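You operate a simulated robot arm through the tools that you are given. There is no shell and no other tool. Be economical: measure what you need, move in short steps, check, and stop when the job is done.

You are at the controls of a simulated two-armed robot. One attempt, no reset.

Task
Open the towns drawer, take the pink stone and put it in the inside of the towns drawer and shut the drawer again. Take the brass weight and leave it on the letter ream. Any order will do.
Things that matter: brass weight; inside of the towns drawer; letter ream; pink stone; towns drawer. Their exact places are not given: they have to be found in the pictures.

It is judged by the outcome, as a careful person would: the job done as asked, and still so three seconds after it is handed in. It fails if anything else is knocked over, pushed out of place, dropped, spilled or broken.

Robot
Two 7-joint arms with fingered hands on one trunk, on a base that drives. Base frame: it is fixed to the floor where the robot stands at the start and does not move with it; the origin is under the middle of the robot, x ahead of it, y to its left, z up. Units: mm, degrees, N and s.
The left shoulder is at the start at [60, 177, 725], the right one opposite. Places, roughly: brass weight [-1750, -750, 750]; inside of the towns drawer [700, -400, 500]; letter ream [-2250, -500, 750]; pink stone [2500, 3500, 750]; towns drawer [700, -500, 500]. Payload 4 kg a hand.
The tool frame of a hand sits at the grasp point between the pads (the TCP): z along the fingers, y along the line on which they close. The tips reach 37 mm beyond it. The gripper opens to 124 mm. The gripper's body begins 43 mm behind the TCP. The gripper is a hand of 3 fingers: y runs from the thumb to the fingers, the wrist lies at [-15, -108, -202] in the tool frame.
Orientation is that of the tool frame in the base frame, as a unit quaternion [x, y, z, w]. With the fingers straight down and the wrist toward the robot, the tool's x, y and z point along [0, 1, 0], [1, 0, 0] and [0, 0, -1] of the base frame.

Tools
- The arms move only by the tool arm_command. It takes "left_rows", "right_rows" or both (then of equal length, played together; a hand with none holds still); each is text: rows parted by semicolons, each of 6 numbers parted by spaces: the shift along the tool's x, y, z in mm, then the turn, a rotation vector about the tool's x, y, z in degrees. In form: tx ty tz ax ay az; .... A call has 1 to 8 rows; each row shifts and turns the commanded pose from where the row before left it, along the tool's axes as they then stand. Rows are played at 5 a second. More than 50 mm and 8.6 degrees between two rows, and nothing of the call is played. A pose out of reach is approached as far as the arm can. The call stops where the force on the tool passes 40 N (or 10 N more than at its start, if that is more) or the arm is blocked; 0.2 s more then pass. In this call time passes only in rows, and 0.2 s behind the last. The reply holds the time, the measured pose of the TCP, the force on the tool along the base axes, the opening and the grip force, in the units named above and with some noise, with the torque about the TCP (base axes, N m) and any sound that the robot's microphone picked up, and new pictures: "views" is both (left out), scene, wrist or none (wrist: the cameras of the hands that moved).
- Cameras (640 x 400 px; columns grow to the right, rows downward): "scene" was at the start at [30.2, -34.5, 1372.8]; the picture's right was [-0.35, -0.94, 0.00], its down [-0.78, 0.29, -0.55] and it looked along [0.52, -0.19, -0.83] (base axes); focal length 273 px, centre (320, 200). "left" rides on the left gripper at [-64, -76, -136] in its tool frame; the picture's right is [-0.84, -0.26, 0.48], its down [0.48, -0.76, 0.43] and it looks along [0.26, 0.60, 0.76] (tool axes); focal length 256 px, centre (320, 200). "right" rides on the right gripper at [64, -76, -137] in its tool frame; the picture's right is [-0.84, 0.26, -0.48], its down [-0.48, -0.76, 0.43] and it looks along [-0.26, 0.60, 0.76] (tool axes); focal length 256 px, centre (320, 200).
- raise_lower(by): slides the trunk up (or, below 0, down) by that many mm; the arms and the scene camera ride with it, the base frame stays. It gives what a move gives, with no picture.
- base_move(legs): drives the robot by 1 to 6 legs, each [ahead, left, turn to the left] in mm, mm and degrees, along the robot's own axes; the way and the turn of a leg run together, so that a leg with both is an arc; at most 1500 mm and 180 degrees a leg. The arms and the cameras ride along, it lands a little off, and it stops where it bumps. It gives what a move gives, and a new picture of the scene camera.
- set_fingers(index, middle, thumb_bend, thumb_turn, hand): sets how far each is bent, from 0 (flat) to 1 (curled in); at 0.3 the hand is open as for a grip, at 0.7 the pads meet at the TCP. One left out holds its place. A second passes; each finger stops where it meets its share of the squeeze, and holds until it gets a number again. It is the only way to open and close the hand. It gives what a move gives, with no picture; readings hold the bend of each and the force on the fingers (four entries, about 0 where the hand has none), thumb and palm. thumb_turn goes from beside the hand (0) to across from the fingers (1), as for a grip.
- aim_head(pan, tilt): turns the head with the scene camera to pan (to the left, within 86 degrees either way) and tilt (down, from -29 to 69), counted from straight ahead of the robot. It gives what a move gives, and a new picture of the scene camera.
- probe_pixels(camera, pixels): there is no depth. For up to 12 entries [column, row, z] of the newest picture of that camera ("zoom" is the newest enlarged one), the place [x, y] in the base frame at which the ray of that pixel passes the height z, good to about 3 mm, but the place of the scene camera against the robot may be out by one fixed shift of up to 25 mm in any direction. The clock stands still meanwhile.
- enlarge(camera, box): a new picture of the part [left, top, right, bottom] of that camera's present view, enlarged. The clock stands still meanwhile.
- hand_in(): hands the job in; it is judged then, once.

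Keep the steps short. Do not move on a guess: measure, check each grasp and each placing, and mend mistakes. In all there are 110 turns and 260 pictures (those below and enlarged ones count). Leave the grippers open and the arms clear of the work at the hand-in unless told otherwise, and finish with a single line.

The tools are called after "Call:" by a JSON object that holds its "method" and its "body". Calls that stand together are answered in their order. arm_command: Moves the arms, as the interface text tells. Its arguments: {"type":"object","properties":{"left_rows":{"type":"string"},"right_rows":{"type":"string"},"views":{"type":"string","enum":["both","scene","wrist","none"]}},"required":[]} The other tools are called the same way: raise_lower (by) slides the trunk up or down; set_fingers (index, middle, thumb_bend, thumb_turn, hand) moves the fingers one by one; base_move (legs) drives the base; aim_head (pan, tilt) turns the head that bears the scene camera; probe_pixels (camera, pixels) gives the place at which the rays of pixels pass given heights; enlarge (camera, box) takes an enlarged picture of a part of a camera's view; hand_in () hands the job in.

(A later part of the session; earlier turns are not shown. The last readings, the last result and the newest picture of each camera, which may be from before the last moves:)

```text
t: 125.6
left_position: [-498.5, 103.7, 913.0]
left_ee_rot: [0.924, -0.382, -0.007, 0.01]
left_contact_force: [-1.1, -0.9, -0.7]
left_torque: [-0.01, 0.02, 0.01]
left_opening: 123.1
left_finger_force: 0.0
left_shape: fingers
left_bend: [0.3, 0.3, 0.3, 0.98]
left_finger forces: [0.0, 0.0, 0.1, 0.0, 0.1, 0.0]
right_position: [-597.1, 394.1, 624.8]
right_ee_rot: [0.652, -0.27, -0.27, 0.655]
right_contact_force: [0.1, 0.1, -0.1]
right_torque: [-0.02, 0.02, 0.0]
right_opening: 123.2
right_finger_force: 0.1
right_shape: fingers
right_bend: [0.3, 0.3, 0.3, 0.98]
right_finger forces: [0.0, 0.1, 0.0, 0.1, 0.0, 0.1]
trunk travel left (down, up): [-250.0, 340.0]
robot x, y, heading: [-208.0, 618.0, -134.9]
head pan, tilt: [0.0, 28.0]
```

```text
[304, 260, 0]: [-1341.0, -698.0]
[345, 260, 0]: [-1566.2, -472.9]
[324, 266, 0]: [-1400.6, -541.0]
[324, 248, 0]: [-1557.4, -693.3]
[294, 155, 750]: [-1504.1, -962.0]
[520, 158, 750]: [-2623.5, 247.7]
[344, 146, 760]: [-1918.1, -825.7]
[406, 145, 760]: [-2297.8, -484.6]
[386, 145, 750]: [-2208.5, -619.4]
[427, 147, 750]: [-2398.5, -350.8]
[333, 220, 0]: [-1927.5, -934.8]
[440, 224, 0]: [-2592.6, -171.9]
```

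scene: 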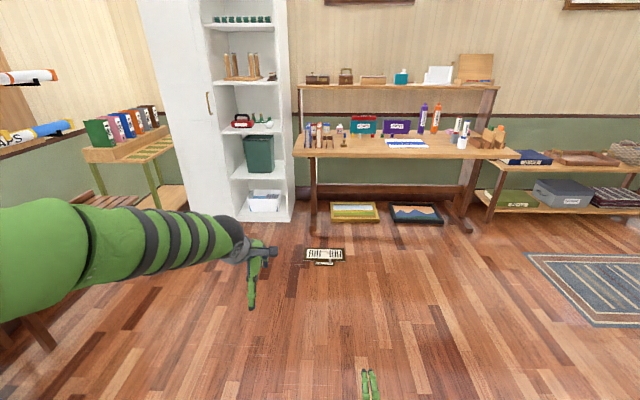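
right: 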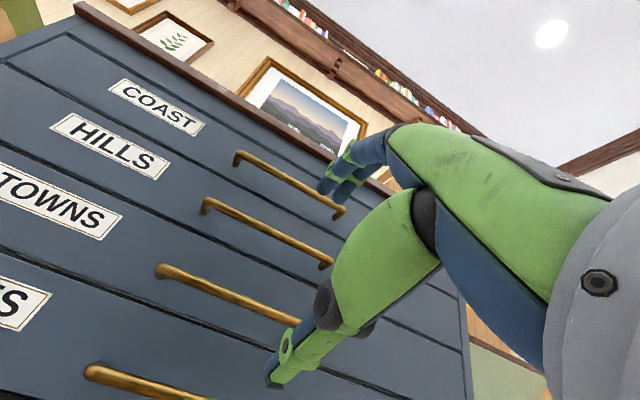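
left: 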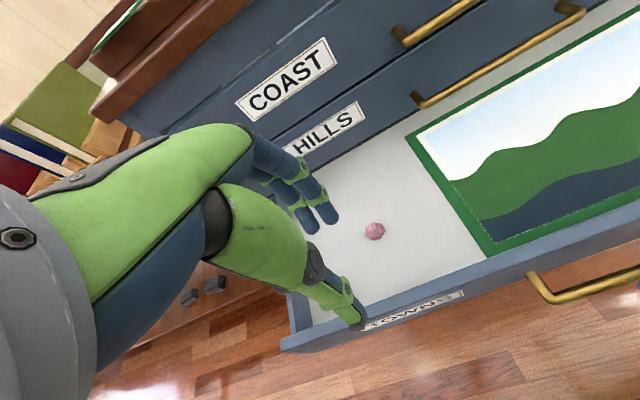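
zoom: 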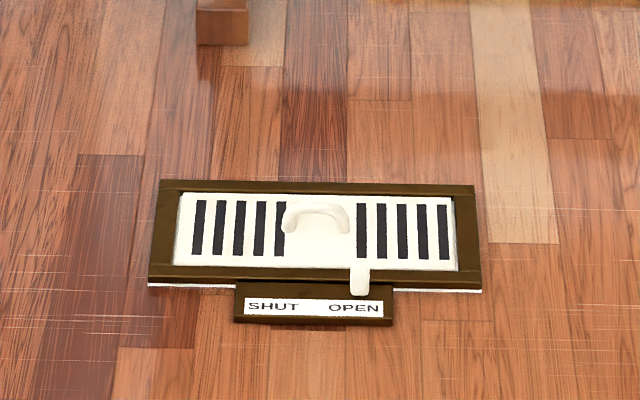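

The floor piece is a vent at about (-1480,-600) that I must keep off. I drive forward, sidestep right, then approach the desk with the vent to my left.

Call:
{"method": "base_move", "body": {"legs": [[950, 0, 0], [0, -460, 0], [270, 0, 0]]}}

Call:
{"method": "aim_head", "body": {"pan": 5, "tilt": 42}}

```text
t: 134.4
left_position: [-1681.7, -446.0, 914.2]
left_ee_rot: [0.925, -0.379, -0.007, 0.01]
left_contact_force: [-0.3, 0.5, 0.4]
left_torque: [0.0, 0.0, 0.01]
left_opening: 123.2
left_finger_force: 0.1
left_shape: fingers
left_bend: [0.3, 0.3, 0.3, 0.98]
left_finger forces: [0.1, 0.1, 0.0, 0.0, 0.0, 0.0]
right_position: [-1782.4, -154.0, 626.1]
right_ee_rot: [0.652, -0.268, -0.269, 0.656]
right_contact_force: [-0.4, 0.7, -0.1]
right_torque: [0.0, 0.02, 0.0]
right_opening: 122.9
right_finger_force: 0.0
right_shape: fingers
right_bend: [0.3, 0.3, 0.3, 0.98]
right_finger forces: [0.0, 0.1, 0.1, 0.0, 0.1, 0.1]
trunk travel left (down, up): [-250.0, 340.0]
robot x, y, heading: [-1397.0, 67.7, -135.0]
head pan, tilt: [0.0, 28.0]
```

scene: 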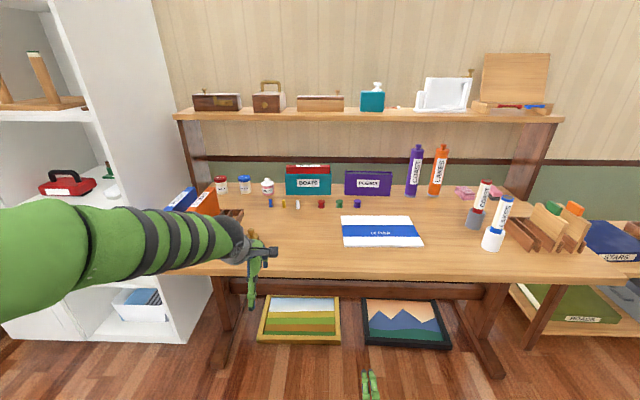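

```text
t: 135.2
left_position: [-1681.7, -445.1, 912.4]
left_ee_rot: [0.925, -0.379, -0.006, 0.01]
left_contact_force: [1.0, 1.0, 0.1]
left_torque: [0.01, 0.01, 0.01]
left_opening: 123.0
left_finger_force: 0.1
left_shape: fingers
left_bend: [0.3, 0.3, 0.3, 0.98]
left_finger forces: [0.1, 0.1, 0.0, 0.0, 0.0, 0.0]
right_position: [-1781.5, -153.4, 626.3]
right_ee_rot: [0.653, -0.267, -0.268, 0.656]
right_contact_force: [0.6, -0.5, -0.1]
right_torque: [0.0, 0.03, 0.01]
right_opening: 122.8
right_finger_force: 0.1
right_shape: fingers
right_bend: [0.3, 0.3, 0.3, 0.98]
right_finger forces: [0.0, 0.0, 0.0, 0.0, 0.1, 0.0]
trunk travel left (down, up): [-250.0, 340.0]
robot x, y, heading: [-1393.5, 69.2, -134.7]
head pan, tilt: [5.0, 42.0]
```

scene: 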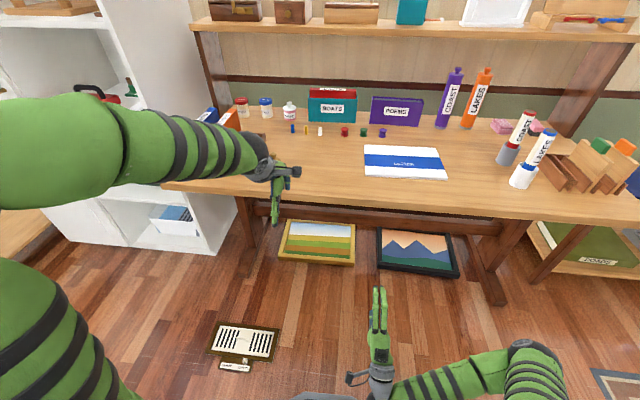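

The weight is hidden by the left arm; I look with the left wrist camera.

Call:
{"method": "arm_command", "body": {"left_rows": "25 30 0 0 0 0;25 30 0 0 0 0;25 30 0 0 0 0", "views": "both"}}

```text
t: 136.0
left_position: [-1692.9, -560.3, 914.6]
left_ee_rot: [0.925, -0.38, -0.008, 0.01]
left_contact_force: [-0.4, -0.3, 0.3]
left_torque: [-0.01, 0.03, 0.01]
left_opening: 123.4
left_finger_force: 0.0
left_shape: fingers
left_bend: [0.3, 0.3, 0.3, 0.98]
left_finger forces: [0.0, 0.0, 0.0, 0.1, 0.0, 0.0]
right_position: [-1780.7, -153.9, 625.4]
right_ee_rot: [0.653, -0.268, -0.268, 0.656]
right_contact_force: [0.1, 0.7, -0.3]
right_torque: [0.02, 0.0, -0.02]
right_opening: 123.1
right_finger_force: 0.0
right_shape: fingers
right_bend: [0.3, 0.3, 0.3, 0.98]
right_finger forces: [0.1, 0.0, 0.1, 0.0, 0.0, 0.0]
trunk travel left (down, up): [-250.0, 340.0]
robot x, y, heading: [-1394.7, 68.4, -134.6]
head pan, tilt: [5.0, 42.0]
```

scene: 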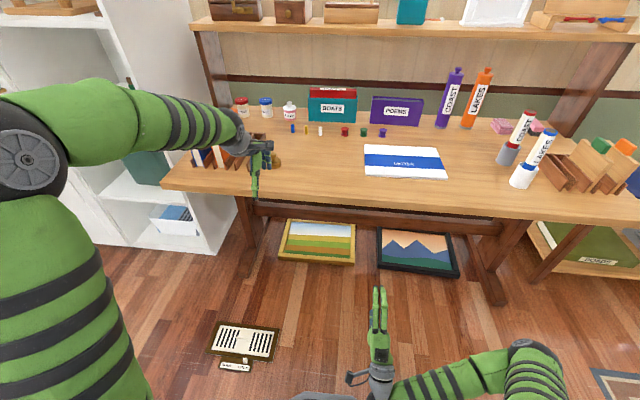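
left: 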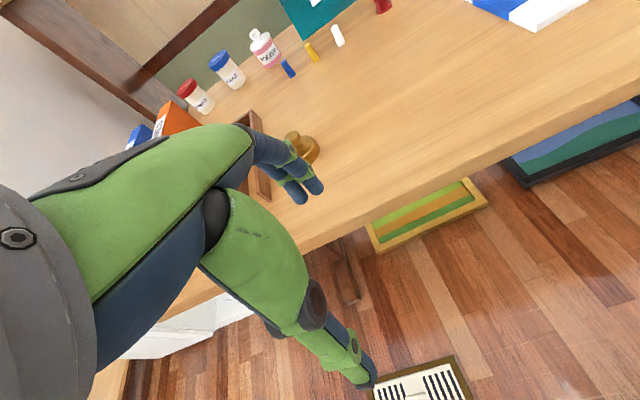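

Weight at (300,148): about 230 ahead, 25 left. I move 150 forward and look again.

Call:
{"method": "arm_command", "body": {"left_rows": "6 38 0 0 0 0;6 38 0 0 0 0;6 38 0 0 0 0;6 38 0 0 0 0", "views": "both"}}

Call:
{"method": "enlarge", "body": {"camera": "scene", "box": [190, 90, 350, 190]}}

```text
t: 137.0
left_position: [-1782.8, -686.1, 918.0]
left_ee_rot: [0.925, -0.38, -0.007, 0.01]
left_contact_force: [1.0, 0.4, -0.9]
left_torque: [-0.03, -0.03, 0.01]
left_opening: 123.4
left_finger_force: 0.0
left_shape: fingers
left_bend: [0.3, 0.3, 0.3, 0.98]
left_finger forces: [0.1, 0.1, 0.1, 0.1, 0.0, 0.0]
right_position: [-1780.7, -153.6, 625.0]
right_ee_rot: [0.652, -0.268, -0.269, 0.656]
right_contact_force: [0.0, 0.6, 0.8]
right_torque: [-0.01, -0.03, -0.01]
right_opening: 122.8
right_finger_force: 0.1
right_shape: fingers
right_bend: [0.3, 0.3, 0.3, 0.98]
right_finger forces: [0.0, 0.0, 0.0, 0.0, 0.1, 0.1]
trunk travel left (down, up): [-250.0, 340.0]
robot x, y, heading: [-1392.7, 71.2, -134.9]
head pan, tilt: [5.0, 42.0]
```

scene: 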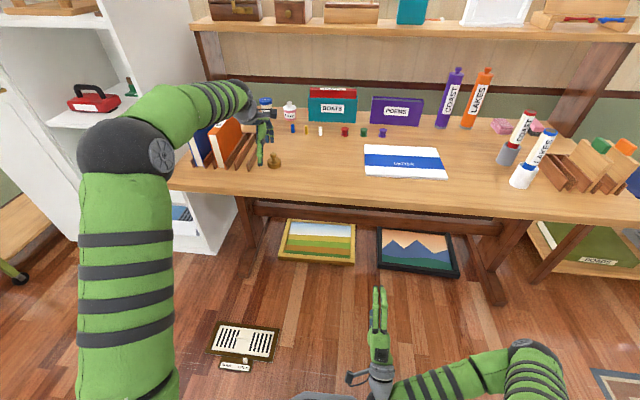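
left: 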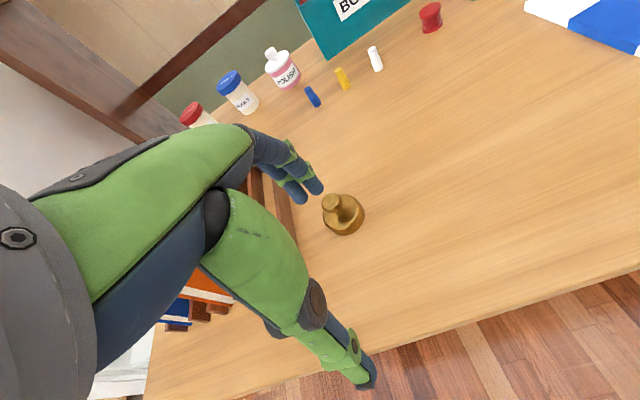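

```text
4.00 times, centred on (270, 140) of scene
```

zoom: 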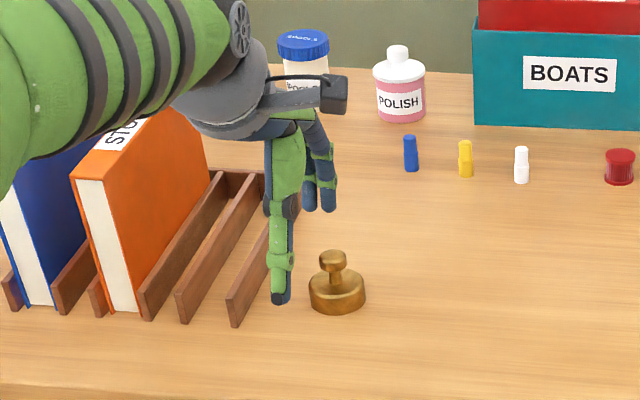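

Two views agree: weight body mid at z≈760, desk ≈745, 11 left and about 119 ahead. I go above it and check.

Call:
{"method": "arm_command", "body": {"left_rows": "3 40 0 0 0 0;4 40 0 0 0 0;4 38 25 0 0 0", "views": "both"}}

Call:
{"method": "enlarge", "body": {"camera": "scene", "box": [190, 90, 350, 190]}}

```text
t: 137.8
left_position: [-1848.0, -764.4, 891.5]
left_ee_rot: [0.925, -0.38, -0.007, 0.01]
left_contact_force: [-0.2, -0.3, -0.2]
left_torque: [-0.03, 0.0, 0.02]
left_opening: 123.3
left_finger_force: 0.0
left_shape: fingers
left_bend: [0.3, 0.3, 0.3, 0.98]
left_finger forces: [0.0, 0.0, 0.0, 0.0, 0.1, 0.0]
left hand out of reach, approached as far as the arm can: row 3
right_position: [-1780.4, -153.0, 626.3]
right_ee_rot: [0.652, -0.268, -0.269, 0.657]
right_contact_force: [-0.2, -0.1, 0.2]
right_torque: [0.03, 0.02, 0.04]
right_opening: 122.7
right_finger_force: 0.1
right_shape: fingers
right_bend: [0.3, 0.3, 0.3, 0.98]
right_finger forces: [0.0, 0.1, 0.0, 0.1, 0.1, 0.0]
trunk travel left (down, up): [-250.0, 340.0]
robot x, y, heading: [-1396.2, 65.4, -134.9]
head pan, tilt: [5.0, 42.0]
```

scene: 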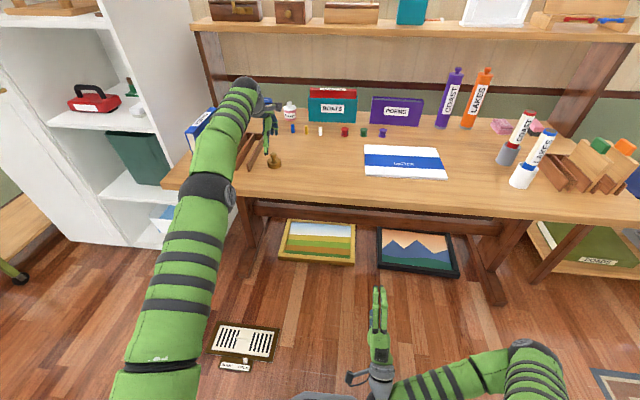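
left: 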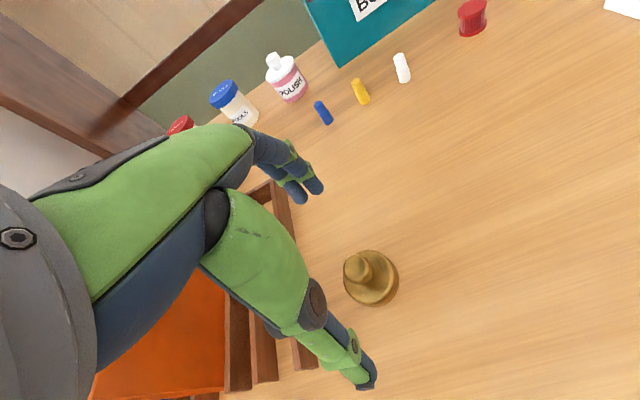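

```text
4.00 times, centred on (270, 140) of scene
```

zoom: 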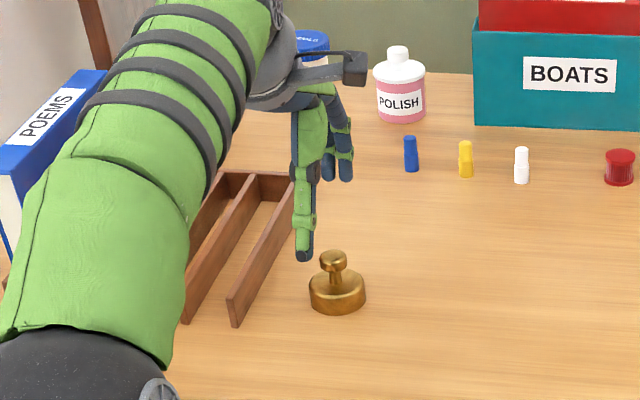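

The arm is at full stretch there. I draw it back and up, shift the base a little right and forward (staying off the vent).

Call:
{"method": "arm_command", "body": {"left_rows": "0 -35 -30 0 0 0;0 -40 -10 0 0 0;0 -40 0 0 0 0;0 -40 0 0 0 0", "views": "none"}}

Call:
{"method": "base_move", "body": {"legs": [[0, -70, 0], [115, 0, 0]]}}

Call:
{"method": "arm_command", "body": {"left_rows": "20 0 0 0 0 0", "views": "wrist"}}

```text
t: 138.8
left_position: [-1736.4, -657.1, 930.2]
left_ee_rot: [0.925, -0.381, -0.007, 0.011]
left_contact_force: [0.0, -0.1, -0.1]
left_torque: [-0.02, 0.02, -0.01]
left_opening: 123.4
left_finger_force: 0.1
left_shape: fingers
left_bend: [0.3, 0.3, 0.3, 0.98]
left_finger forces: [0.1, 0.0, 0.0, 0.1, 0.1, 0.0]
right_position: [-1780.7, -153.9, 624.8]
right_ee_rot: [0.653, -0.268, -0.268, 0.656]
right_contact_force: [0.0, -0.1, -0.8]
right_torque: [0.0, 0.02, 0.03]
right_opening: 123.2
right_finger_force: 0.1
right_shape: fingers
right_bend: [0.3, 0.3, 0.3, 0.98]
right_finger forces: [0.1, 0.0, 0.1, 0.0, 0.0, 0.0]
trunk travel left (down, up): [-250.0, 340.0]
robot x, y, heading: [-1393.0, 70.4, -134.5]
head pan, tilt: [5.0, 42.0]
```

```text
t: 140.6
left_position: [-1866.6, -691.2, 929.7]
left_ee_rot: [0.926, -0.378, -0.007, 0.01]
left_contact_force: [-0.2, -0.7, 0.0]
left_torque: [-0.02, 0.0, 0.0]
left_opening: 123.4
left_finger_force: 0.2
left_shape: fingers
left_bend: [0.3, 0.3, 0.3, 0.98]
left_finger forces: [0.0, 0.0, 0.0, 0.0, 0.0, 0.0]
right_position: [-1912.6, -186.4, 626.0]
right_ee_rot: [0.653, -0.267, -0.267, 0.657]
right_contact_force: [-1.0, -0.1, 0.5]
right_torque: [0.02, 0.01, -0.01]
right_opening: 123.0
right_finger_force: 0.1
right_shape: fingers
right_bend: [0.3, 0.3, 0.3, 0.98]
right_finger forces: [0.0, 0.0, 0.1, 0.0, 0.0, 0.0]
trunk travel left (down, up): [-250.0, 340.0]
robot x, y, heading: [-1523.9, 36.6, -134.6]
head pan, tilt: [5.0, 42.0]
```

scene: 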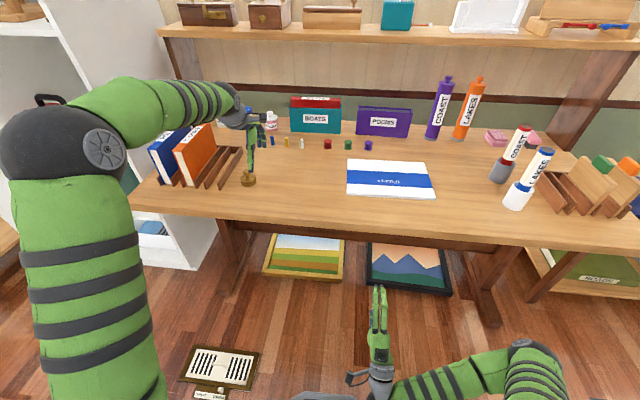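

```text
t: 141.0
left_position: [-1852.5, -705.7, 931.1]
left_ee_rot: [0.925, -0.379, -0.007, 0.011]
left_contact_force: [-1.0, 0.4, -0.5]
left_torque: [0.0, -0.02, -0.04]
left_opening: 123.3
left_finger_force: 0.0
left_shape: fingers
left_bend: [0.3, 0.3, 0.3, 0.98]
left_finger forces: [0.0, 0.0, 0.0, 0.0, 0.0, 0.0]
right_position: [-1912.7, -187.7, 626.1]
right_ee_rot: [0.652, -0.268, -0.268, 0.656]
right_contact_force: [-0.2, 0.1, 0.0]
right_torque: [0.04, 0.0, 0.0]
right_opening: 122.8
right_finger_force: 0.0
right_shape: fingers
right_bend: [0.3, 0.3, 0.3, 0.98]
right_finger forces: [0.1, 0.0, 0.1, 0.0, 0.0, 0.1]
trunk travel left (down, up): [-250.0, 340.0]
robot x, y, heading: [-1527.9, 35.6, -134.7]
head pan, tilt: [5.0, 42.0]
```

left: 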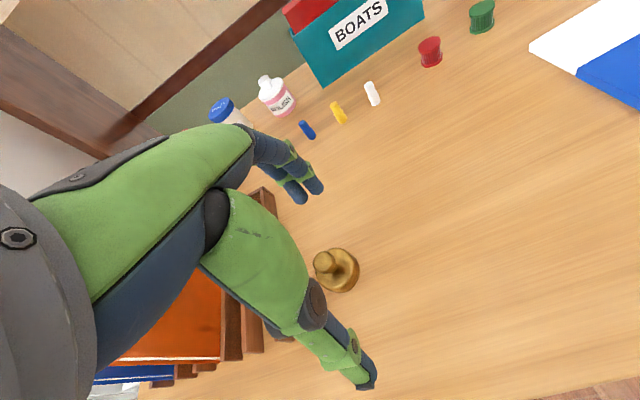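

The weight is 51 left and 53 ahead of the grasp point. I move above and part way down.

Call:
{"method": "arm_command", "body": {"left_rows": "26 26 0 0 0 0;25 27 0 0 0 0;0 0 30 0 0 0;0 0 30 0 0 0", "views": "both"}}

Call:
{"method": "enlarge", "body": {"camera": "scene", "box": [170, 100, 330, 200]}}

```text
t: 142.0
left_position: [-1856.2, -779.5, 871.7]
left_ee_rot: [0.925, -0.379, -0.007, 0.01]
left_contact_force: [-0.5, -0.1, 0.0]
left_torque: [-0.02, 0.01, -0.02]
left_opening: 123.5
left_finger_force: 0.0
left_shape: fingers
left_bend: [0.3, 0.3, 0.3, 0.98]
left_finger forces: [0.0, 0.0, 0.1, 0.0, 0.0, 0.0]
right_position: [-1912.6, -187.8, 627.4]
right_ee_rot: [0.652, -0.268, -0.269, 0.656]
right_contact_force: [0.4, -0.7, 0.0]
right_torque: [-0.01, 0.0, -0.01]
right_opening: 123.0
right_finger_force: 0.0
right_shape: fingers
right_bend: [0.3, 0.3, 0.3, 0.98]
right_finger forces: [0.0, 0.1, 0.0, 0.1, 0.0, 0.0]
trunk travel left (down, up): [-250.0, 340.0]
robot x, y, heading: [-1525.6, 38.5, -134.3]
head pan, tilt: [5.0, 42.0]
```

scene: 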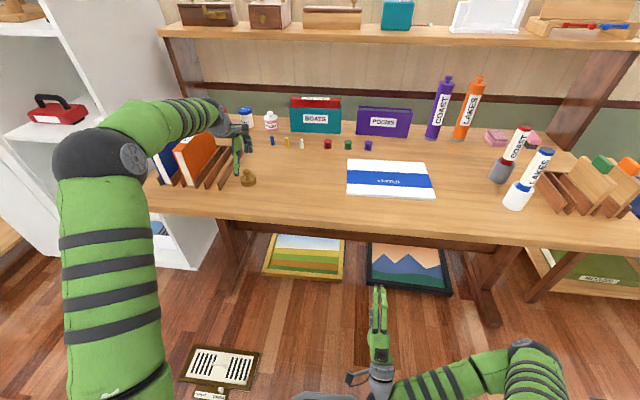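
left: 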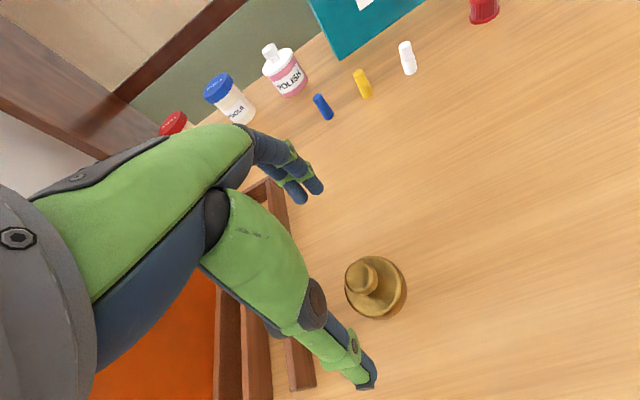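

```text
4.00 times, centred on (250, 150) of scene
```

zoom: 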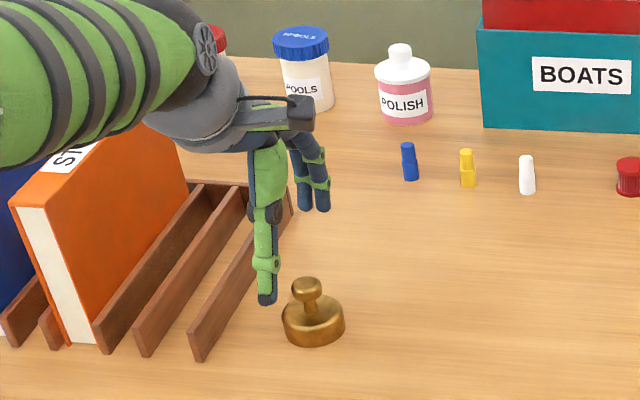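

All estimates agree; small correction of 4 mm each, then down so the tips close around the knob.

Call:
{"method": "arm_command", "body": {"left_rows": "-4 -4 14 0 0 0;0 0 15 0 0 0;0 0 14 0 0 0;0 0 14 0 0 0", "views": "wrist"}}

Call:
{"method": "enlarge", "body": {"camera": "scene", "box": [210, 140, 290, 190]}}

```text
t: 143.0
left_position: [-1858.4, -775.1, 814.1]
left_ee_rot: [0.925, -0.38, -0.007, 0.011]
left_contact_force: [0.1, 0.4, -0.5]
left_torque: [-0.01, 0.0, -0.02]
left_opening: 123.7
left_finger_force: 0.0
left_shape: fingers
left_bend: [0.3, 0.3, 0.3, 0.98]
left_finger forces: [0.0, 0.0, 0.1, 0.0, 0.0, 0.1]
right_position: [-1913.5, -186.5, 626.2]
right_ee_rot: [0.652, -0.268, -0.269, 0.656]
right_contact_force: [-0.5, 0.2, 0.6]
right_torque: [0.02, 0.04, -0.01]
right_opening: 123.2
right_finger_force: 0.0
right_shape: fingers
right_bend: [0.3, 0.3, 0.3, 0.98]
right_finger forces: [0.0, 0.0, 0.0, 0.1, 0.1, 0.0]
trunk travel left (down, up): [-250.0, 340.0]
robot x, y, heading: [-1526.4, 35.5, -134.6]
head pan, tilt: [5.0, 42.0]
```

left: 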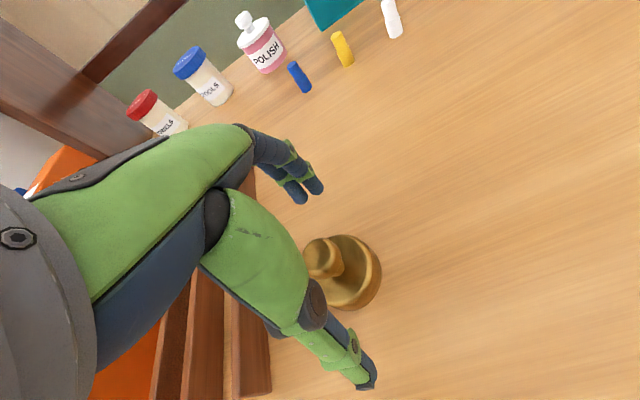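

```text
8.00 times, centred on (250, 165) of scene
```

zoom: 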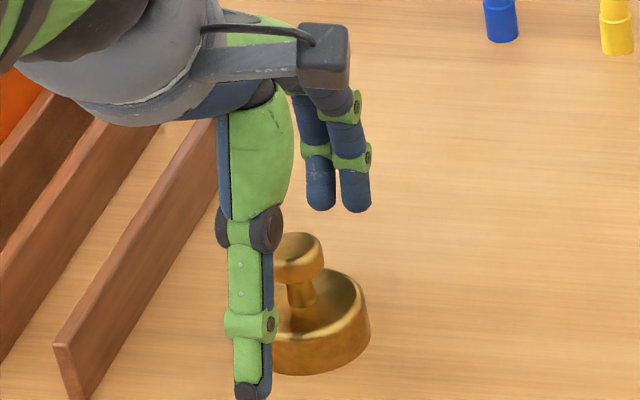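

The knob sits between thumb and fingers. Small trim and close.

Call:
{"method": "arm_command", "body": {"left_rows": "4 4 0 0 0 0", "views": "none"}}

Call:
{"method": "set_fingers", "body": {"hand": "left", "index": 0.62, "middle": 0.62, "thumb_bend": 0.62}}

Call:
{"method": "arm_command", "body": {"left_rows": "0 0 0 0 0 0", "views": "wrist"}}

Call:
{"method": "enlarge", "body": {"camera": "scene", "box": [210, 140, 290, 190]}}

```text
t: 143.4
left_position: [-1857.4, -781.2, 813.1]
left_ee_rot: [0.925, -0.38, -0.008, 0.01]
left_contact_force: [0.2, 0.0, -0.3]
left_torque: [0.03, 0.02, 0.02]
left_opening: 123.6
left_finger_force: 0.1
left_shape: fingers
left_bend: [0.3, 0.3, 0.3, 0.98]
left_finger forces: [0.0, 0.0, 0.1, 0.0, 0.0, 0.0]
right_position: [-1913.8, -187.2, 626.0]
right_ee_rot: [0.652, -0.268, -0.269, 0.656]
right_contact_force: [-0.4, 0.6, -0.2]
right_torque: [-0.02, 0.02, 0.0]
right_opening: 123.0
right_finger_force: 0.1
right_shape: fingers
right_bend: [0.3, 0.3, 0.3, 0.98]
right_finger forces: [0.0, 0.0, 0.0, 0.0, 0.0, 0.1]
trunk travel left (down, up): [-250.0, 340.0]
robot x, y, heading: [-1526.3, 37.0, -134.6]
head pan, tilt: [5.0, 42.0]
```

```text
t: 144.4
left_position: [-1855.5, -781.6, 814.5]
left_ee_rot: [0.925, -0.379, -0.007, 0.01]
left_contact_force: [1.0, 0.8, 1.5]
left_torque: [-0.1, 0.04, 0.04]
left_opening: 47.0
left_finger_force: 10.2
left_shape: fingers
left_bend: [0.57, 0.59, 0.58, 0.97]
left_finger forces: [6.9, 3.4, 0.0, 0.0, 10.0, 0.1]
right_position: [-1911.7, -187.0, 625.0]
right_ee_rot: [0.653, -0.267, -0.268, 0.656]
right_contact_force: [-0.2, 0.6, -1.3]
right_torque: [0.0, 0.01, 0.0]
right_opening: 123.0
right_finger_force: 0.0
right_shape: fingers
right_bend: [0.3, 0.3, 0.3, 0.98]
right_finger forces: [0.1, 0.0, 0.0, 0.1, 0.1, 0.0]
trunk travel left (down, up): [-250.0, 340.0]
robot x, y, heading: [-1523.8, 38.3, -134.6]
head pan, tilt: [5.0, 42.0]
```

```text
t: 144.8
left_position: [-1857.2, -782.3, 815.5]
left_ee_rot: [0.925, -0.379, -0.006, 0.01]
left_contact_force: [0.7, -0.5, 0.8]
left_torque: [-0.12, 0.08, 0.02]
left_opening: 47.1
left_finger_force: 9.7
left_shape: fingers
left_bend: [0.57, 0.59, 0.58, 0.97]
left_finger forces: [6.9, 3.5, 0.1, 0.0, 9.9, 0.0]
right_position: [-1913.1, -187.0, 626.4]
right_ee_rot: [0.653, -0.267, -0.268, 0.656]
right_contact_force: [-0.2, 0.0, -0.1]
right_torque: [0.01, -0.04, -0.01]
right_opening: 123.1
right_finger_force: 0.1
right_shape: fingers
right_bend: [0.3, 0.3, 0.3, 0.98]
right_finger forces: [0.1, 0.1, 0.0, 0.0, 0.0, 0.0]
trunk travel left (down, up): [-250.0, 340.0]
robot x, y, heading: [-1520.8, 36.7, -134.5]
head pan, tilt: [5.0, 42.0]
```

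left: 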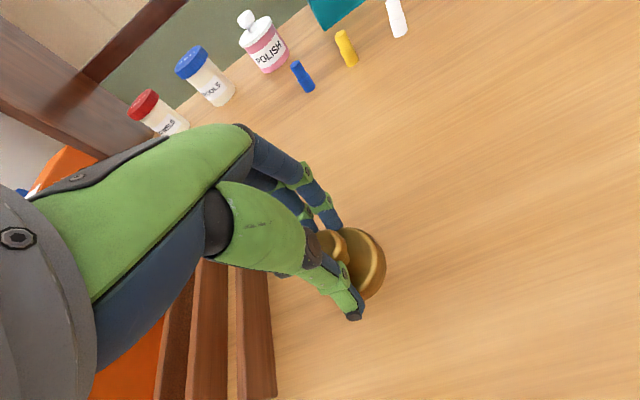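

```text
8.00 times, centred on (250, 165) of scene
```

zoom: 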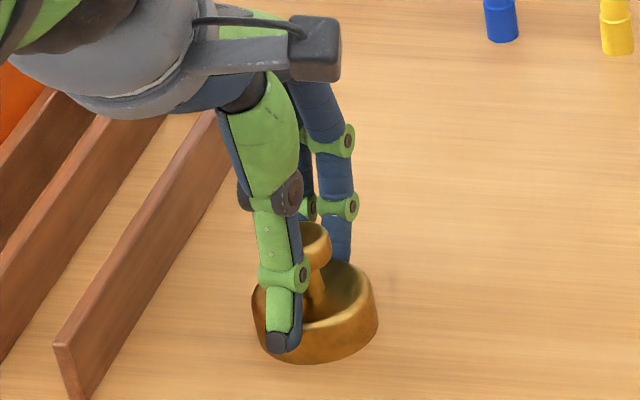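

Balanced contact (7+3.5 vs 10 N). I squeeze more and try a small lift.

Call:
{"method": "set_fingers", "body": {"hand": "left", "index": 0.7, "middle": 0.7, "thumb_bend": 0.68}}

Call:
{"method": "arm_command", "body": {"left_rows": "0 0 -5 0 0 0;0 0 -6 0 0 0;0 0 -6 0 0 0", "views": "wrist"}}

Call:
{"method": "enlarge", "body": {"camera": "scene", "box": [210, 140, 290, 190]}}

```text
t: 145.8
left_position: [-1856.4, -781.2, 815.6]
left_ee_rot: [0.925, -0.379, -0.007, 0.011]
left_contact_force: [-0.2, -3.4, 7.3]
left_torque: [-0.39, 0.2, 0.09]
left_opening: 45.9
left_finger_force: 25.1
left_shape: fingers
left_bend: [0.58, 0.62, 0.6, 0.96]
left_finger forces: [14.5, 11.2, 0.0, 0.1, 24.4, 0.0]
right_position: [-1912.5, -188.8, 625.9]
right_ee_rot: [0.653, -0.268, -0.268, 0.656]
right_contact_force: [0.2, 0.4, 0.2]
right_torque: [0.01, 0.01, 0.03]
right_opening: 123.0
right_finger_force: 0.1
right_shape: fingers
right_bend: [0.3, 0.3, 0.3, 0.98]
right_finger forces: [0.1, 0.0, 0.0, 0.0, 0.0, 0.0]
trunk travel left (down, up): [-250.0, 340.0]
robot x, y, heading: [-1526.8, 35.4, -134.6]
head pan, tilt: [5.0, 42.0]
```

```text
t: 146.6
left_position: [-1858.1, -779.7, 830.8]
left_ee_rot: [0.925, -0.38, -0.007, 0.009]
left_contact_force: [-0.3, -0.1, -4.2]
left_torque: [-0.07, -0.03, 0.02]
left_opening: 45.5
left_finger_force: 22.8
left_shape: fingers
left_bend: [0.58, 0.62, 0.6, 0.96]
left_finger forces: [13.0, 8.6, 0.1, 0.0, 23.0, 0.0]
right_position: [-1912.8, -186.6, 625.8]
right_ee_rot: [0.652, -0.269, -0.269, 0.656]
right_contact_force: [-0.8, 0.5, -0.3]
right_torque: [-0.01, 0.01, 0.02]
right_opening: 123.1
right_finger_force: 0.1
right_shape: fingers
right_bend: [0.3, 0.3, 0.3, 0.98]
right_finger forces: [0.0, 0.0, 0.1, 0.0, 0.1, 0.0]
trunk travel left (down, up): [-250.0, 340.0]
robot x, y, heading: [-1528.2, 34.5, -134.6]
head pan, tilt: [5.0, 42.0]
```

left: 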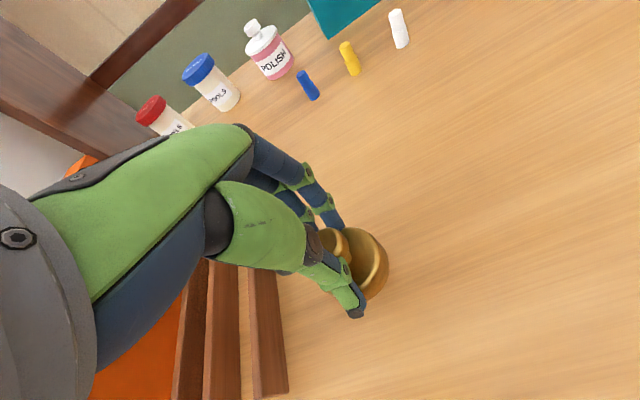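

```text
8.00 times, centred on (250, 165) of scene
```

zoom: 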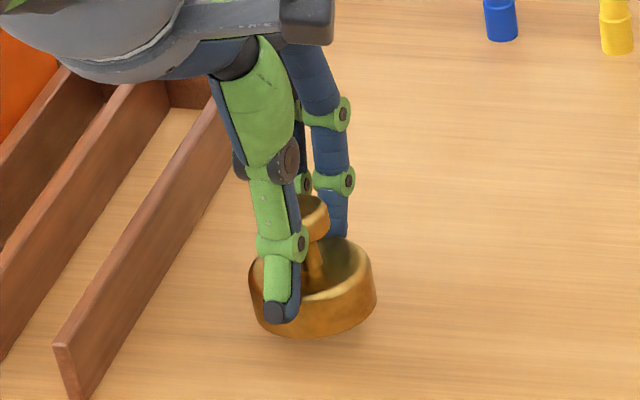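

The weight is lifted cleanly (about 4 N). I raise it more, draw back a bit, and locate the ream.

Call:
{"method": "arm_command", "body": {"left_rows": "0 0 -20 0 0 0;0 0 -25 0 0 0;0 -10 -25 0 0 0;0 -20 -20 0 0 0;0 -20 0 0 0 0", "views": "scene"}}

Call:
{"method": "probe_pixels", "body": {"camera": "scene", "pixels": [[390, 178, 750], [390, 178, 780], [347, 189, 750], [435, 199, 750], [428, 162, 750], [350, 159, 750], [248, 187, 750]]}}

```text
t: 147.8
left_position: [-1818.6, -743.6, 918.4]
left_ee_rot: [0.925, -0.379, -0.007, 0.009]
left_contact_force: [-0.6, -1.2, -3.9]
left_torque: [-0.04, -0.02, 0.01]
left_opening: 45.6
left_finger_force: 22.0
left_shape: fingers
left_bend: [0.58, 0.62, 0.6, 0.96]
left_finger forces: [13.0, 8.7, 0.1, 0.0, 22.9, 0.0]
right_position: [-1911.4, -187.7, 625.6]
right_ee_rot: [0.652, -0.268, -0.269, 0.656]
right_contact_force: [0.0, 0.0, 0.8]
right_torque: [-0.03, 0.0, 0.0]
right_opening: 123.2
right_finger_force: 0.1
right_shape: fingers
right_bend: [0.3, 0.3, 0.3, 0.98]
right_finger forces: [0.1, 0.0, 0.1, 0.0, 0.0, 0.0]
trunk travel left (down, up): [-250.0, 340.0]
robot x, y, heading: [-1524.6, 37.5, -134.6]
head pan, tilt: [5.0, 42.0]
```

scene: 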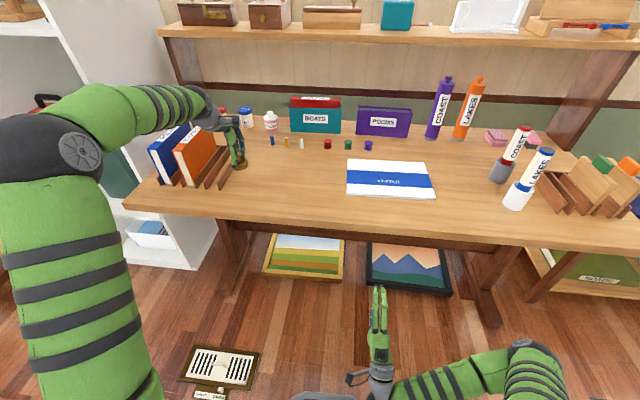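

```text
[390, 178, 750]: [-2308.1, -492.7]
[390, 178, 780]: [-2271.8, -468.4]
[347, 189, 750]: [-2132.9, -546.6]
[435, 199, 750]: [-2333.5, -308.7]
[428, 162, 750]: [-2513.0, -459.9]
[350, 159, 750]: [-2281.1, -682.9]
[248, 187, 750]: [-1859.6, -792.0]
```

Ream centre ≈ (-2295,-485). I sidestep right 480 and ahead 80 with the weight held high.

Call:
{"method": "base_move", "body": {"legs": [[0, -480, 0], [80, 0, 0]]}}

Call:
{"method": "arm_command", "body": {"left_rows": "0 20 0 0 0 0", "views": "wrist"}}

```text
t: 151.3
left_position: [-2214.4, -464.1, 918.4]
left_ee_rot: [0.926, -0.378, -0.007, 0.009]
left_contact_force: [0.7, -0.6, -5.1]
left_torque: [-0.01, 0.01, 0.0]
left_opening: 46.1
left_finger_force: 22.5
left_shape: fingers
left_bend: [0.58, 0.62, 0.6, 0.96]
left_finger forces: [13.0, 8.6, 0.0, 0.0, 23.0, 0.0]
right_position: [-2310.1, 89.7, 624.3]
right_ee_rot: [0.653, -0.266, -0.267, 0.657]
right_contact_force: [0.1, 1.4, 0.2]
right_torque: [-0.01, 0.01, -0.01]
right_opening: 122.7
right_finger_force: 0.1
right_shape: fingers
right_bend: [0.3, 0.3, 0.3, 0.98]
right_finger forces: [0.0, 0.0, 0.0, 0.0, 0.0, 0.0]
trunk travel left (down, up): [-250.0, 340.0]
robot x, y, heading: [-1923.3, 314.4, -134.4]
head pan, tilt: [5.0, 42.0]
```

scene: 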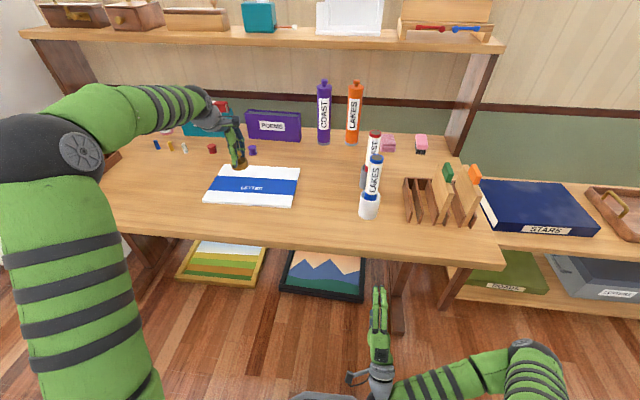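

```text
t: 151.8
left_position: [-2226.7, -479.5, 919.7]
left_ee_rot: [0.926, -0.378, -0.008, 0.009]
left_contact_force: [-0.7, -0.2, -4.4]
left_torque: [-0.07, 0.01, -0.01]
left_opening: 45.7
left_finger_force: 22.9
left_shape: fingers
left_bend: [0.58, 0.62, 0.6, 0.96]
left_finger forces: [13.0, 8.8, 0.1, 0.1, 23.1, 0.0]
right_position: [-2309.6, 90.6, 625.9]
right_ee_rot: [0.652, -0.266, -0.267, 0.658]
right_contact_force: [-0.4, -0.6, -0.1]
right_torque: [0.02, 0.0, 0.01]
right_opening: 122.9
right_finger_force: 0.1
right_shape: fingers
right_bend: [0.3, 0.3, 0.3, 0.98]
right_finger forces: [0.0, 0.0, 0.1, 0.1, 0.0, 0.1]
trunk travel left (down, up): [-250.0, 340.0]
robot x, y, heading: [-1923.6, 313.5, -134.3]
head pan, tilt: [5.0, 42.0]
```

left: 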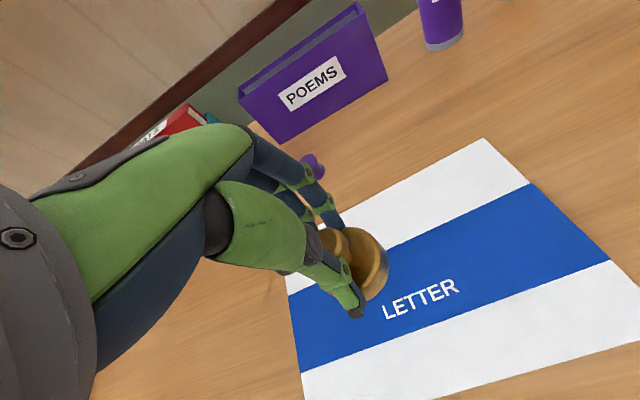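

I probe the ream's visible corners and label in the left picture for the ream height.

Call:
{"method": "probe_pixels", "body": {"camera": "left", "pixels": [[485, 139, 770], [420, 299, 770], [420, 299, 760], [531, 183, 770], [609, 262, 770], [287, 296, 770], [301, 371, 770]]}}

Call:
{"method": "probe_pixels", "body": {"camera": "scene", "pixels": [[250, 187, 770], [204, 203, 770], [297, 207, 770], [299, 167, 770], [219, 164, 770]]}}

```text
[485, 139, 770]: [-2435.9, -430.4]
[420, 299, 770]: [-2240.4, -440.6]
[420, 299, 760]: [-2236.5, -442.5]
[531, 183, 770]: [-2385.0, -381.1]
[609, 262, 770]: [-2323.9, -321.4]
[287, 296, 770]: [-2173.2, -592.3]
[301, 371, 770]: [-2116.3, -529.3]
```

```text
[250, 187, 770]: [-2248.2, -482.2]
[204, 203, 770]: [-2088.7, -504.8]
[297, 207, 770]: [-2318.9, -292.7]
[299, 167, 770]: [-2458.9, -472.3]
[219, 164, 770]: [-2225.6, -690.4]
```

Ream centre is 33 mm to the right of the hand, in line ahead. I shift, lower, then creep to contact.

Call:
{"method": "arm_command", "body": {"left_rows": "-16 0 0 0 0 0;-16 0 0 0 0 0;0 0 20 0 0 0;0 0 20 0 0 0;0 0 12 0 0 0", "views": "both"}}

Call:
{"method": "enlarge", "body": {"camera": "scene", "box": [190, 140, 318, 220]}}

```text
t: 152.9
left_position: [-2252.2, -457.2, 866.7]
left_ee_rot: [0.926, -0.378, -0.006, 0.009]
left_contact_force: [-0.6, 0.4, -4.1]
left_torque: [-0.03, -0.06, 0.02]
left_opening: 45.6
left_finger_force: 22.2
left_shape: fingers
left_bend: [0.58, 0.62, 0.6, 0.96]
left_finger forces: [12.7, 8.7, 0.0, 0.0, 22.8, 0.0]
right_position: [-2310.0, 90.8, 627.0]
right_ee_rot: [0.653, -0.266, -0.267, 0.657]
right_contact_force: [0.2, -0.2, -0.7]
right_torque: [0.0, -0.03, 0.0]
right_opening: 123.3
right_finger_force: 0.0
right_shape: fingers
right_bend: [0.3, 0.3, 0.3, 0.98]
right_finger forces: [0.1, 0.1, 0.1, 0.0, 0.0, 0.0]
trunk travel left (down, up): [-250.0, 340.0]
robot x, y, heading: [-1921.0, 316.0, -134.3]
head pan, tilt: [5.0, 42.0]
```

scene: 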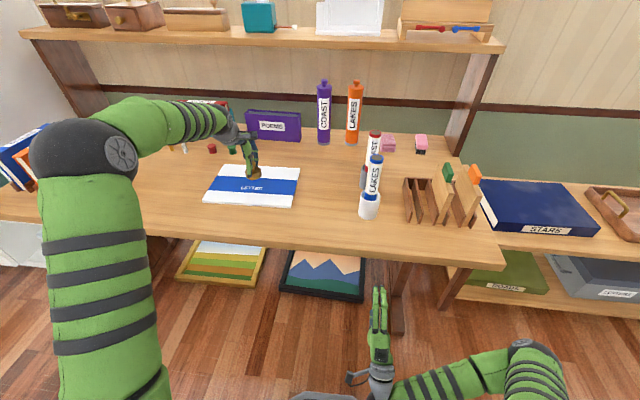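
left: 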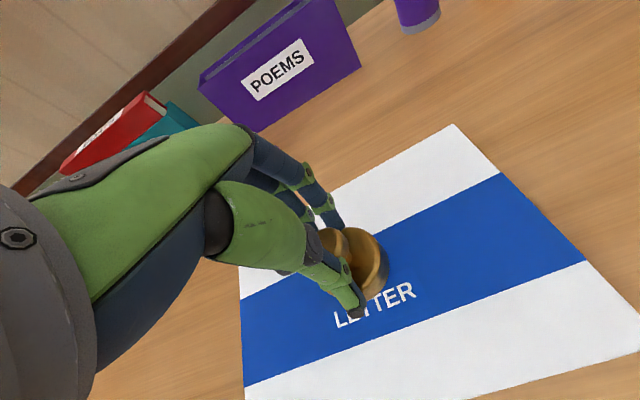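

```text
5.00 times, centred on (254, 180) of scene
```

zoom: 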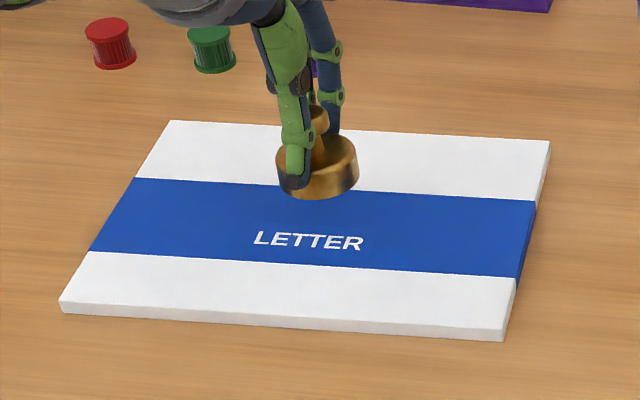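

Weight hovers over the band. I creep down.

Call:
{"method": "arm_command", "body": {"left_rows": "0 0 12 0 0 0;0 0 12 0 0 0;0 0 6 0 0 0", "views": "none"}}

Call:
{"method": "arm_command", "body": {"left_rows": "0 0 4 0 0 0;0 0 4 0 0 0", "views": "none"}}

Call:
{"method": "enlarge", "body": {"camera": "scene", "box": [190, 140, 318, 220]}}

```text
t: 153.8
left_position: [-2251.9, -458.1, 837.3]
left_ee_rot: [0.926, -0.378, -0.007, 0.009]
left_contact_force: [-0.4, 0.2, -3.7]
left_torque: [-0.07, -0.03, 0.0]
left_opening: 45.6
left_finger_force: 22.1
left_shape: fingers
left_bend: [0.58, 0.62, 0.6, 0.96]
left_finger forces: [12.7, 8.7, 0.0, 0.0, 22.6, 0.0]
right_position: [-2308.5, 88.7, 625.9]
right_ee_rot: [0.653, -0.268, -0.268, 0.656]
right_contact_force: [0.2, 0.6, -0.4]
right_torque: [0.02, -0.03, -0.02]
right_opening: 122.9
right_finger_force: 0.1
right_shape: fingers
right_bend: [0.3, 0.3, 0.3, 0.98]
right_finger forces: [0.0, 0.0, 0.0, 0.1, 0.0, 0.1]
trunk travel left (down, up): [-250.0, 340.0]
robot x, y, heading: [-1920.7, 318.6, -134.7]
head pan, tilt: [5.0, 42.0]
```

```text
t: 154.3
left_position: [-2252.1, -457.5, 828.6]
left_ee_rot: [0.926, -0.377, -0.007, 0.009]
left_contact_force: [-0.6, -0.5, -3.7]
left_torque: [-0.01, -0.03, 0.01]
left_opening: 45.6
left_finger_force: 21.9
left_shape: fingers
left_bend: [0.58, 0.62, 0.6, 0.96]
left_finger forces: [12.6, 8.7, 0.0, 0.0, 22.8, 0.1]
right_position: [-2309.0, 91.0, 625.8]
right_ee_rot: [0.653, -0.267, -0.268, 0.656]
right_contact_force: [0.5, -0.3, 0.1]
right_torque: [-0.02, 0.0, 0.0]
right_opening: 123.1
right_finger_force: 0.1
right_shape: fingers
right_bend: [0.3, 0.3, 0.3, 0.98]
right_finger forces: [0.0, 0.0, 0.0, 0.0, 0.0, 0.0]
trunk travel left (down, up): [-250.0, 340.0]
robot x, y, heading: [-1921.4, 315.6, -134.5]
head pan, tilt: [5.0, 42.0]
```

```text
5.00 times, centred on (254, 180) of scene
```

zoom: 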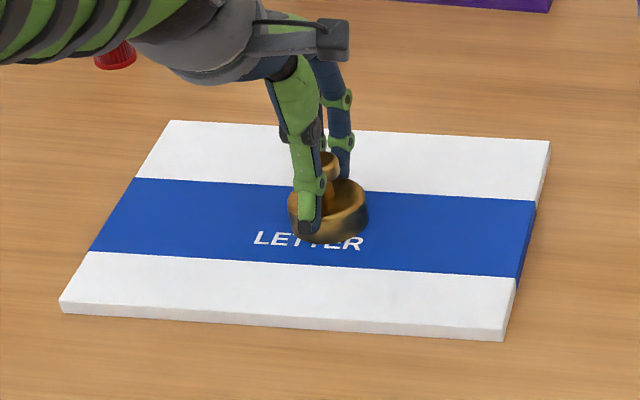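

Not yet in contact (still −3.7 N). I go on in 2–3 mm steps.

Call:
{"method": "arm_command", "body": {"left_rows": "0 0 2.5 0 0 0;0 0 2.5 0 0 0", "views": "none"}}

Call:
{"method": "arm_command", "body": {"left_rows": "0 0 2 0 0 0", "views": "wrist"}}

Call:
{"method": "enlarge", "body": {"camera": "scene", "box": [222, 160, 286, 200]}}

```text
t: 154.9
left_position: [-2251.9, -457.5, 827.6]
left_ee_rot: [0.926, -0.378, -0.007, 0.012]
left_contact_force: [2.5, 3.4, 11.7]
left_torque: [-0.09, 0.14, -0.05]
left_opening: 45.6
left_finger_force: 26.2
left_shape: fingers
left_bend: [0.58, 0.62, 0.6, 0.96]
left_finger forces: [13.2, 9.8, 0.1, 0.0, 29.3, 0.1]
right_position: [-2308.5, 90.9, 626.5]
right_ee_rot: [0.653, -0.266, -0.266, 0.658]
right_contact_force: [0.1, -0.1, 0.1]
right_torque: [0.03, 0.02, 0.01]
right_opening: 123.1
right_finger_force: 0.1
right_shape: fingers
right_bend: [0.3, 0.3, 0.3, 0.98]
right_finger forces: [0.0, 0.1, 0.0, 0.1, 0.1, 0.0]
trunk travel left (down, up): [-250.0, 340.0]
robot x, y, heading: [-1922.2, 316.1, -134.2]
head pan, tilt: [5.0, 42.0]
```

```text
t: 155.3
left_position: [-2252.3, -458.3, 827.2]
left_ee_rot: [0.926, -0.378, -0.008, 0.012]
left_contact_force: [3.6, 3.4, 20.7]
left_torque: [-0.21, 0.26, -0.03]
left_opening: 45.9
left_finger_force: 28.9
left_shape: fingers
left_bend: [0.58, 0.62, 0.59, 0.96]
left_finger forces: [14.1, 11.1, 0.0, 0.0, 32.8, 0.0]
right_position: [-2308.6, 92.3, 626.5]
right_ee_rot: [0.652, -0.266, -0.267, 0.658]
right_contact_force: [-0.1, 0.1, 0.0]
right_torque: [0.0, 0.0, 0.02]
right_opening: 123.0
right_finger_force: 0.0
right_shape: fingers
right_bend: [0.3, 0.3, 0.3, 0.98]
right_finger forces: [0.1, 0.0, 0.1, 0.0, 0.0, 0.1]
trunk travel left (down, up): [-250.0, 340.0]
robot x, y, heading: [-1920.1, 314.9, -134.1]
head pan, tilt: [5.0, 42.0]
```

left: 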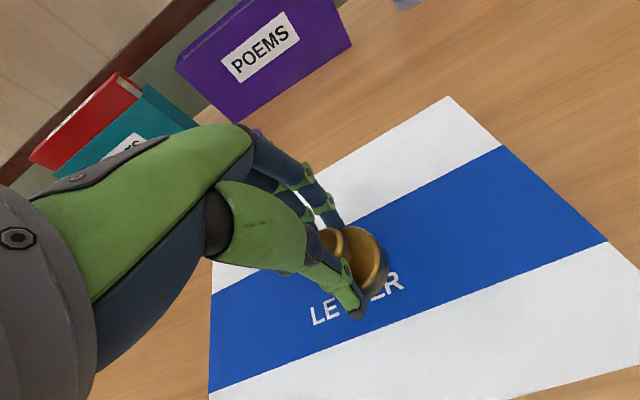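

```text
10.00 times, centred on (254, 180) of scene
```

zoom: 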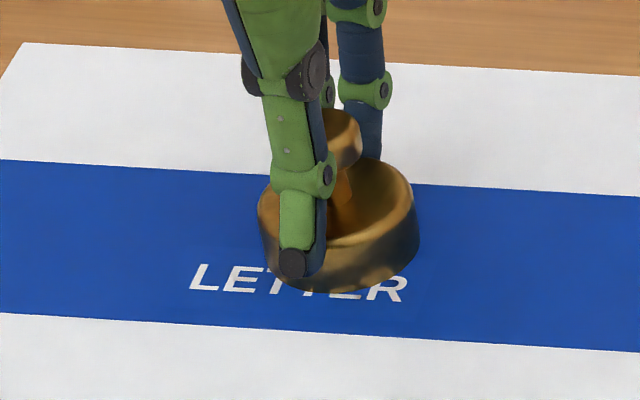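

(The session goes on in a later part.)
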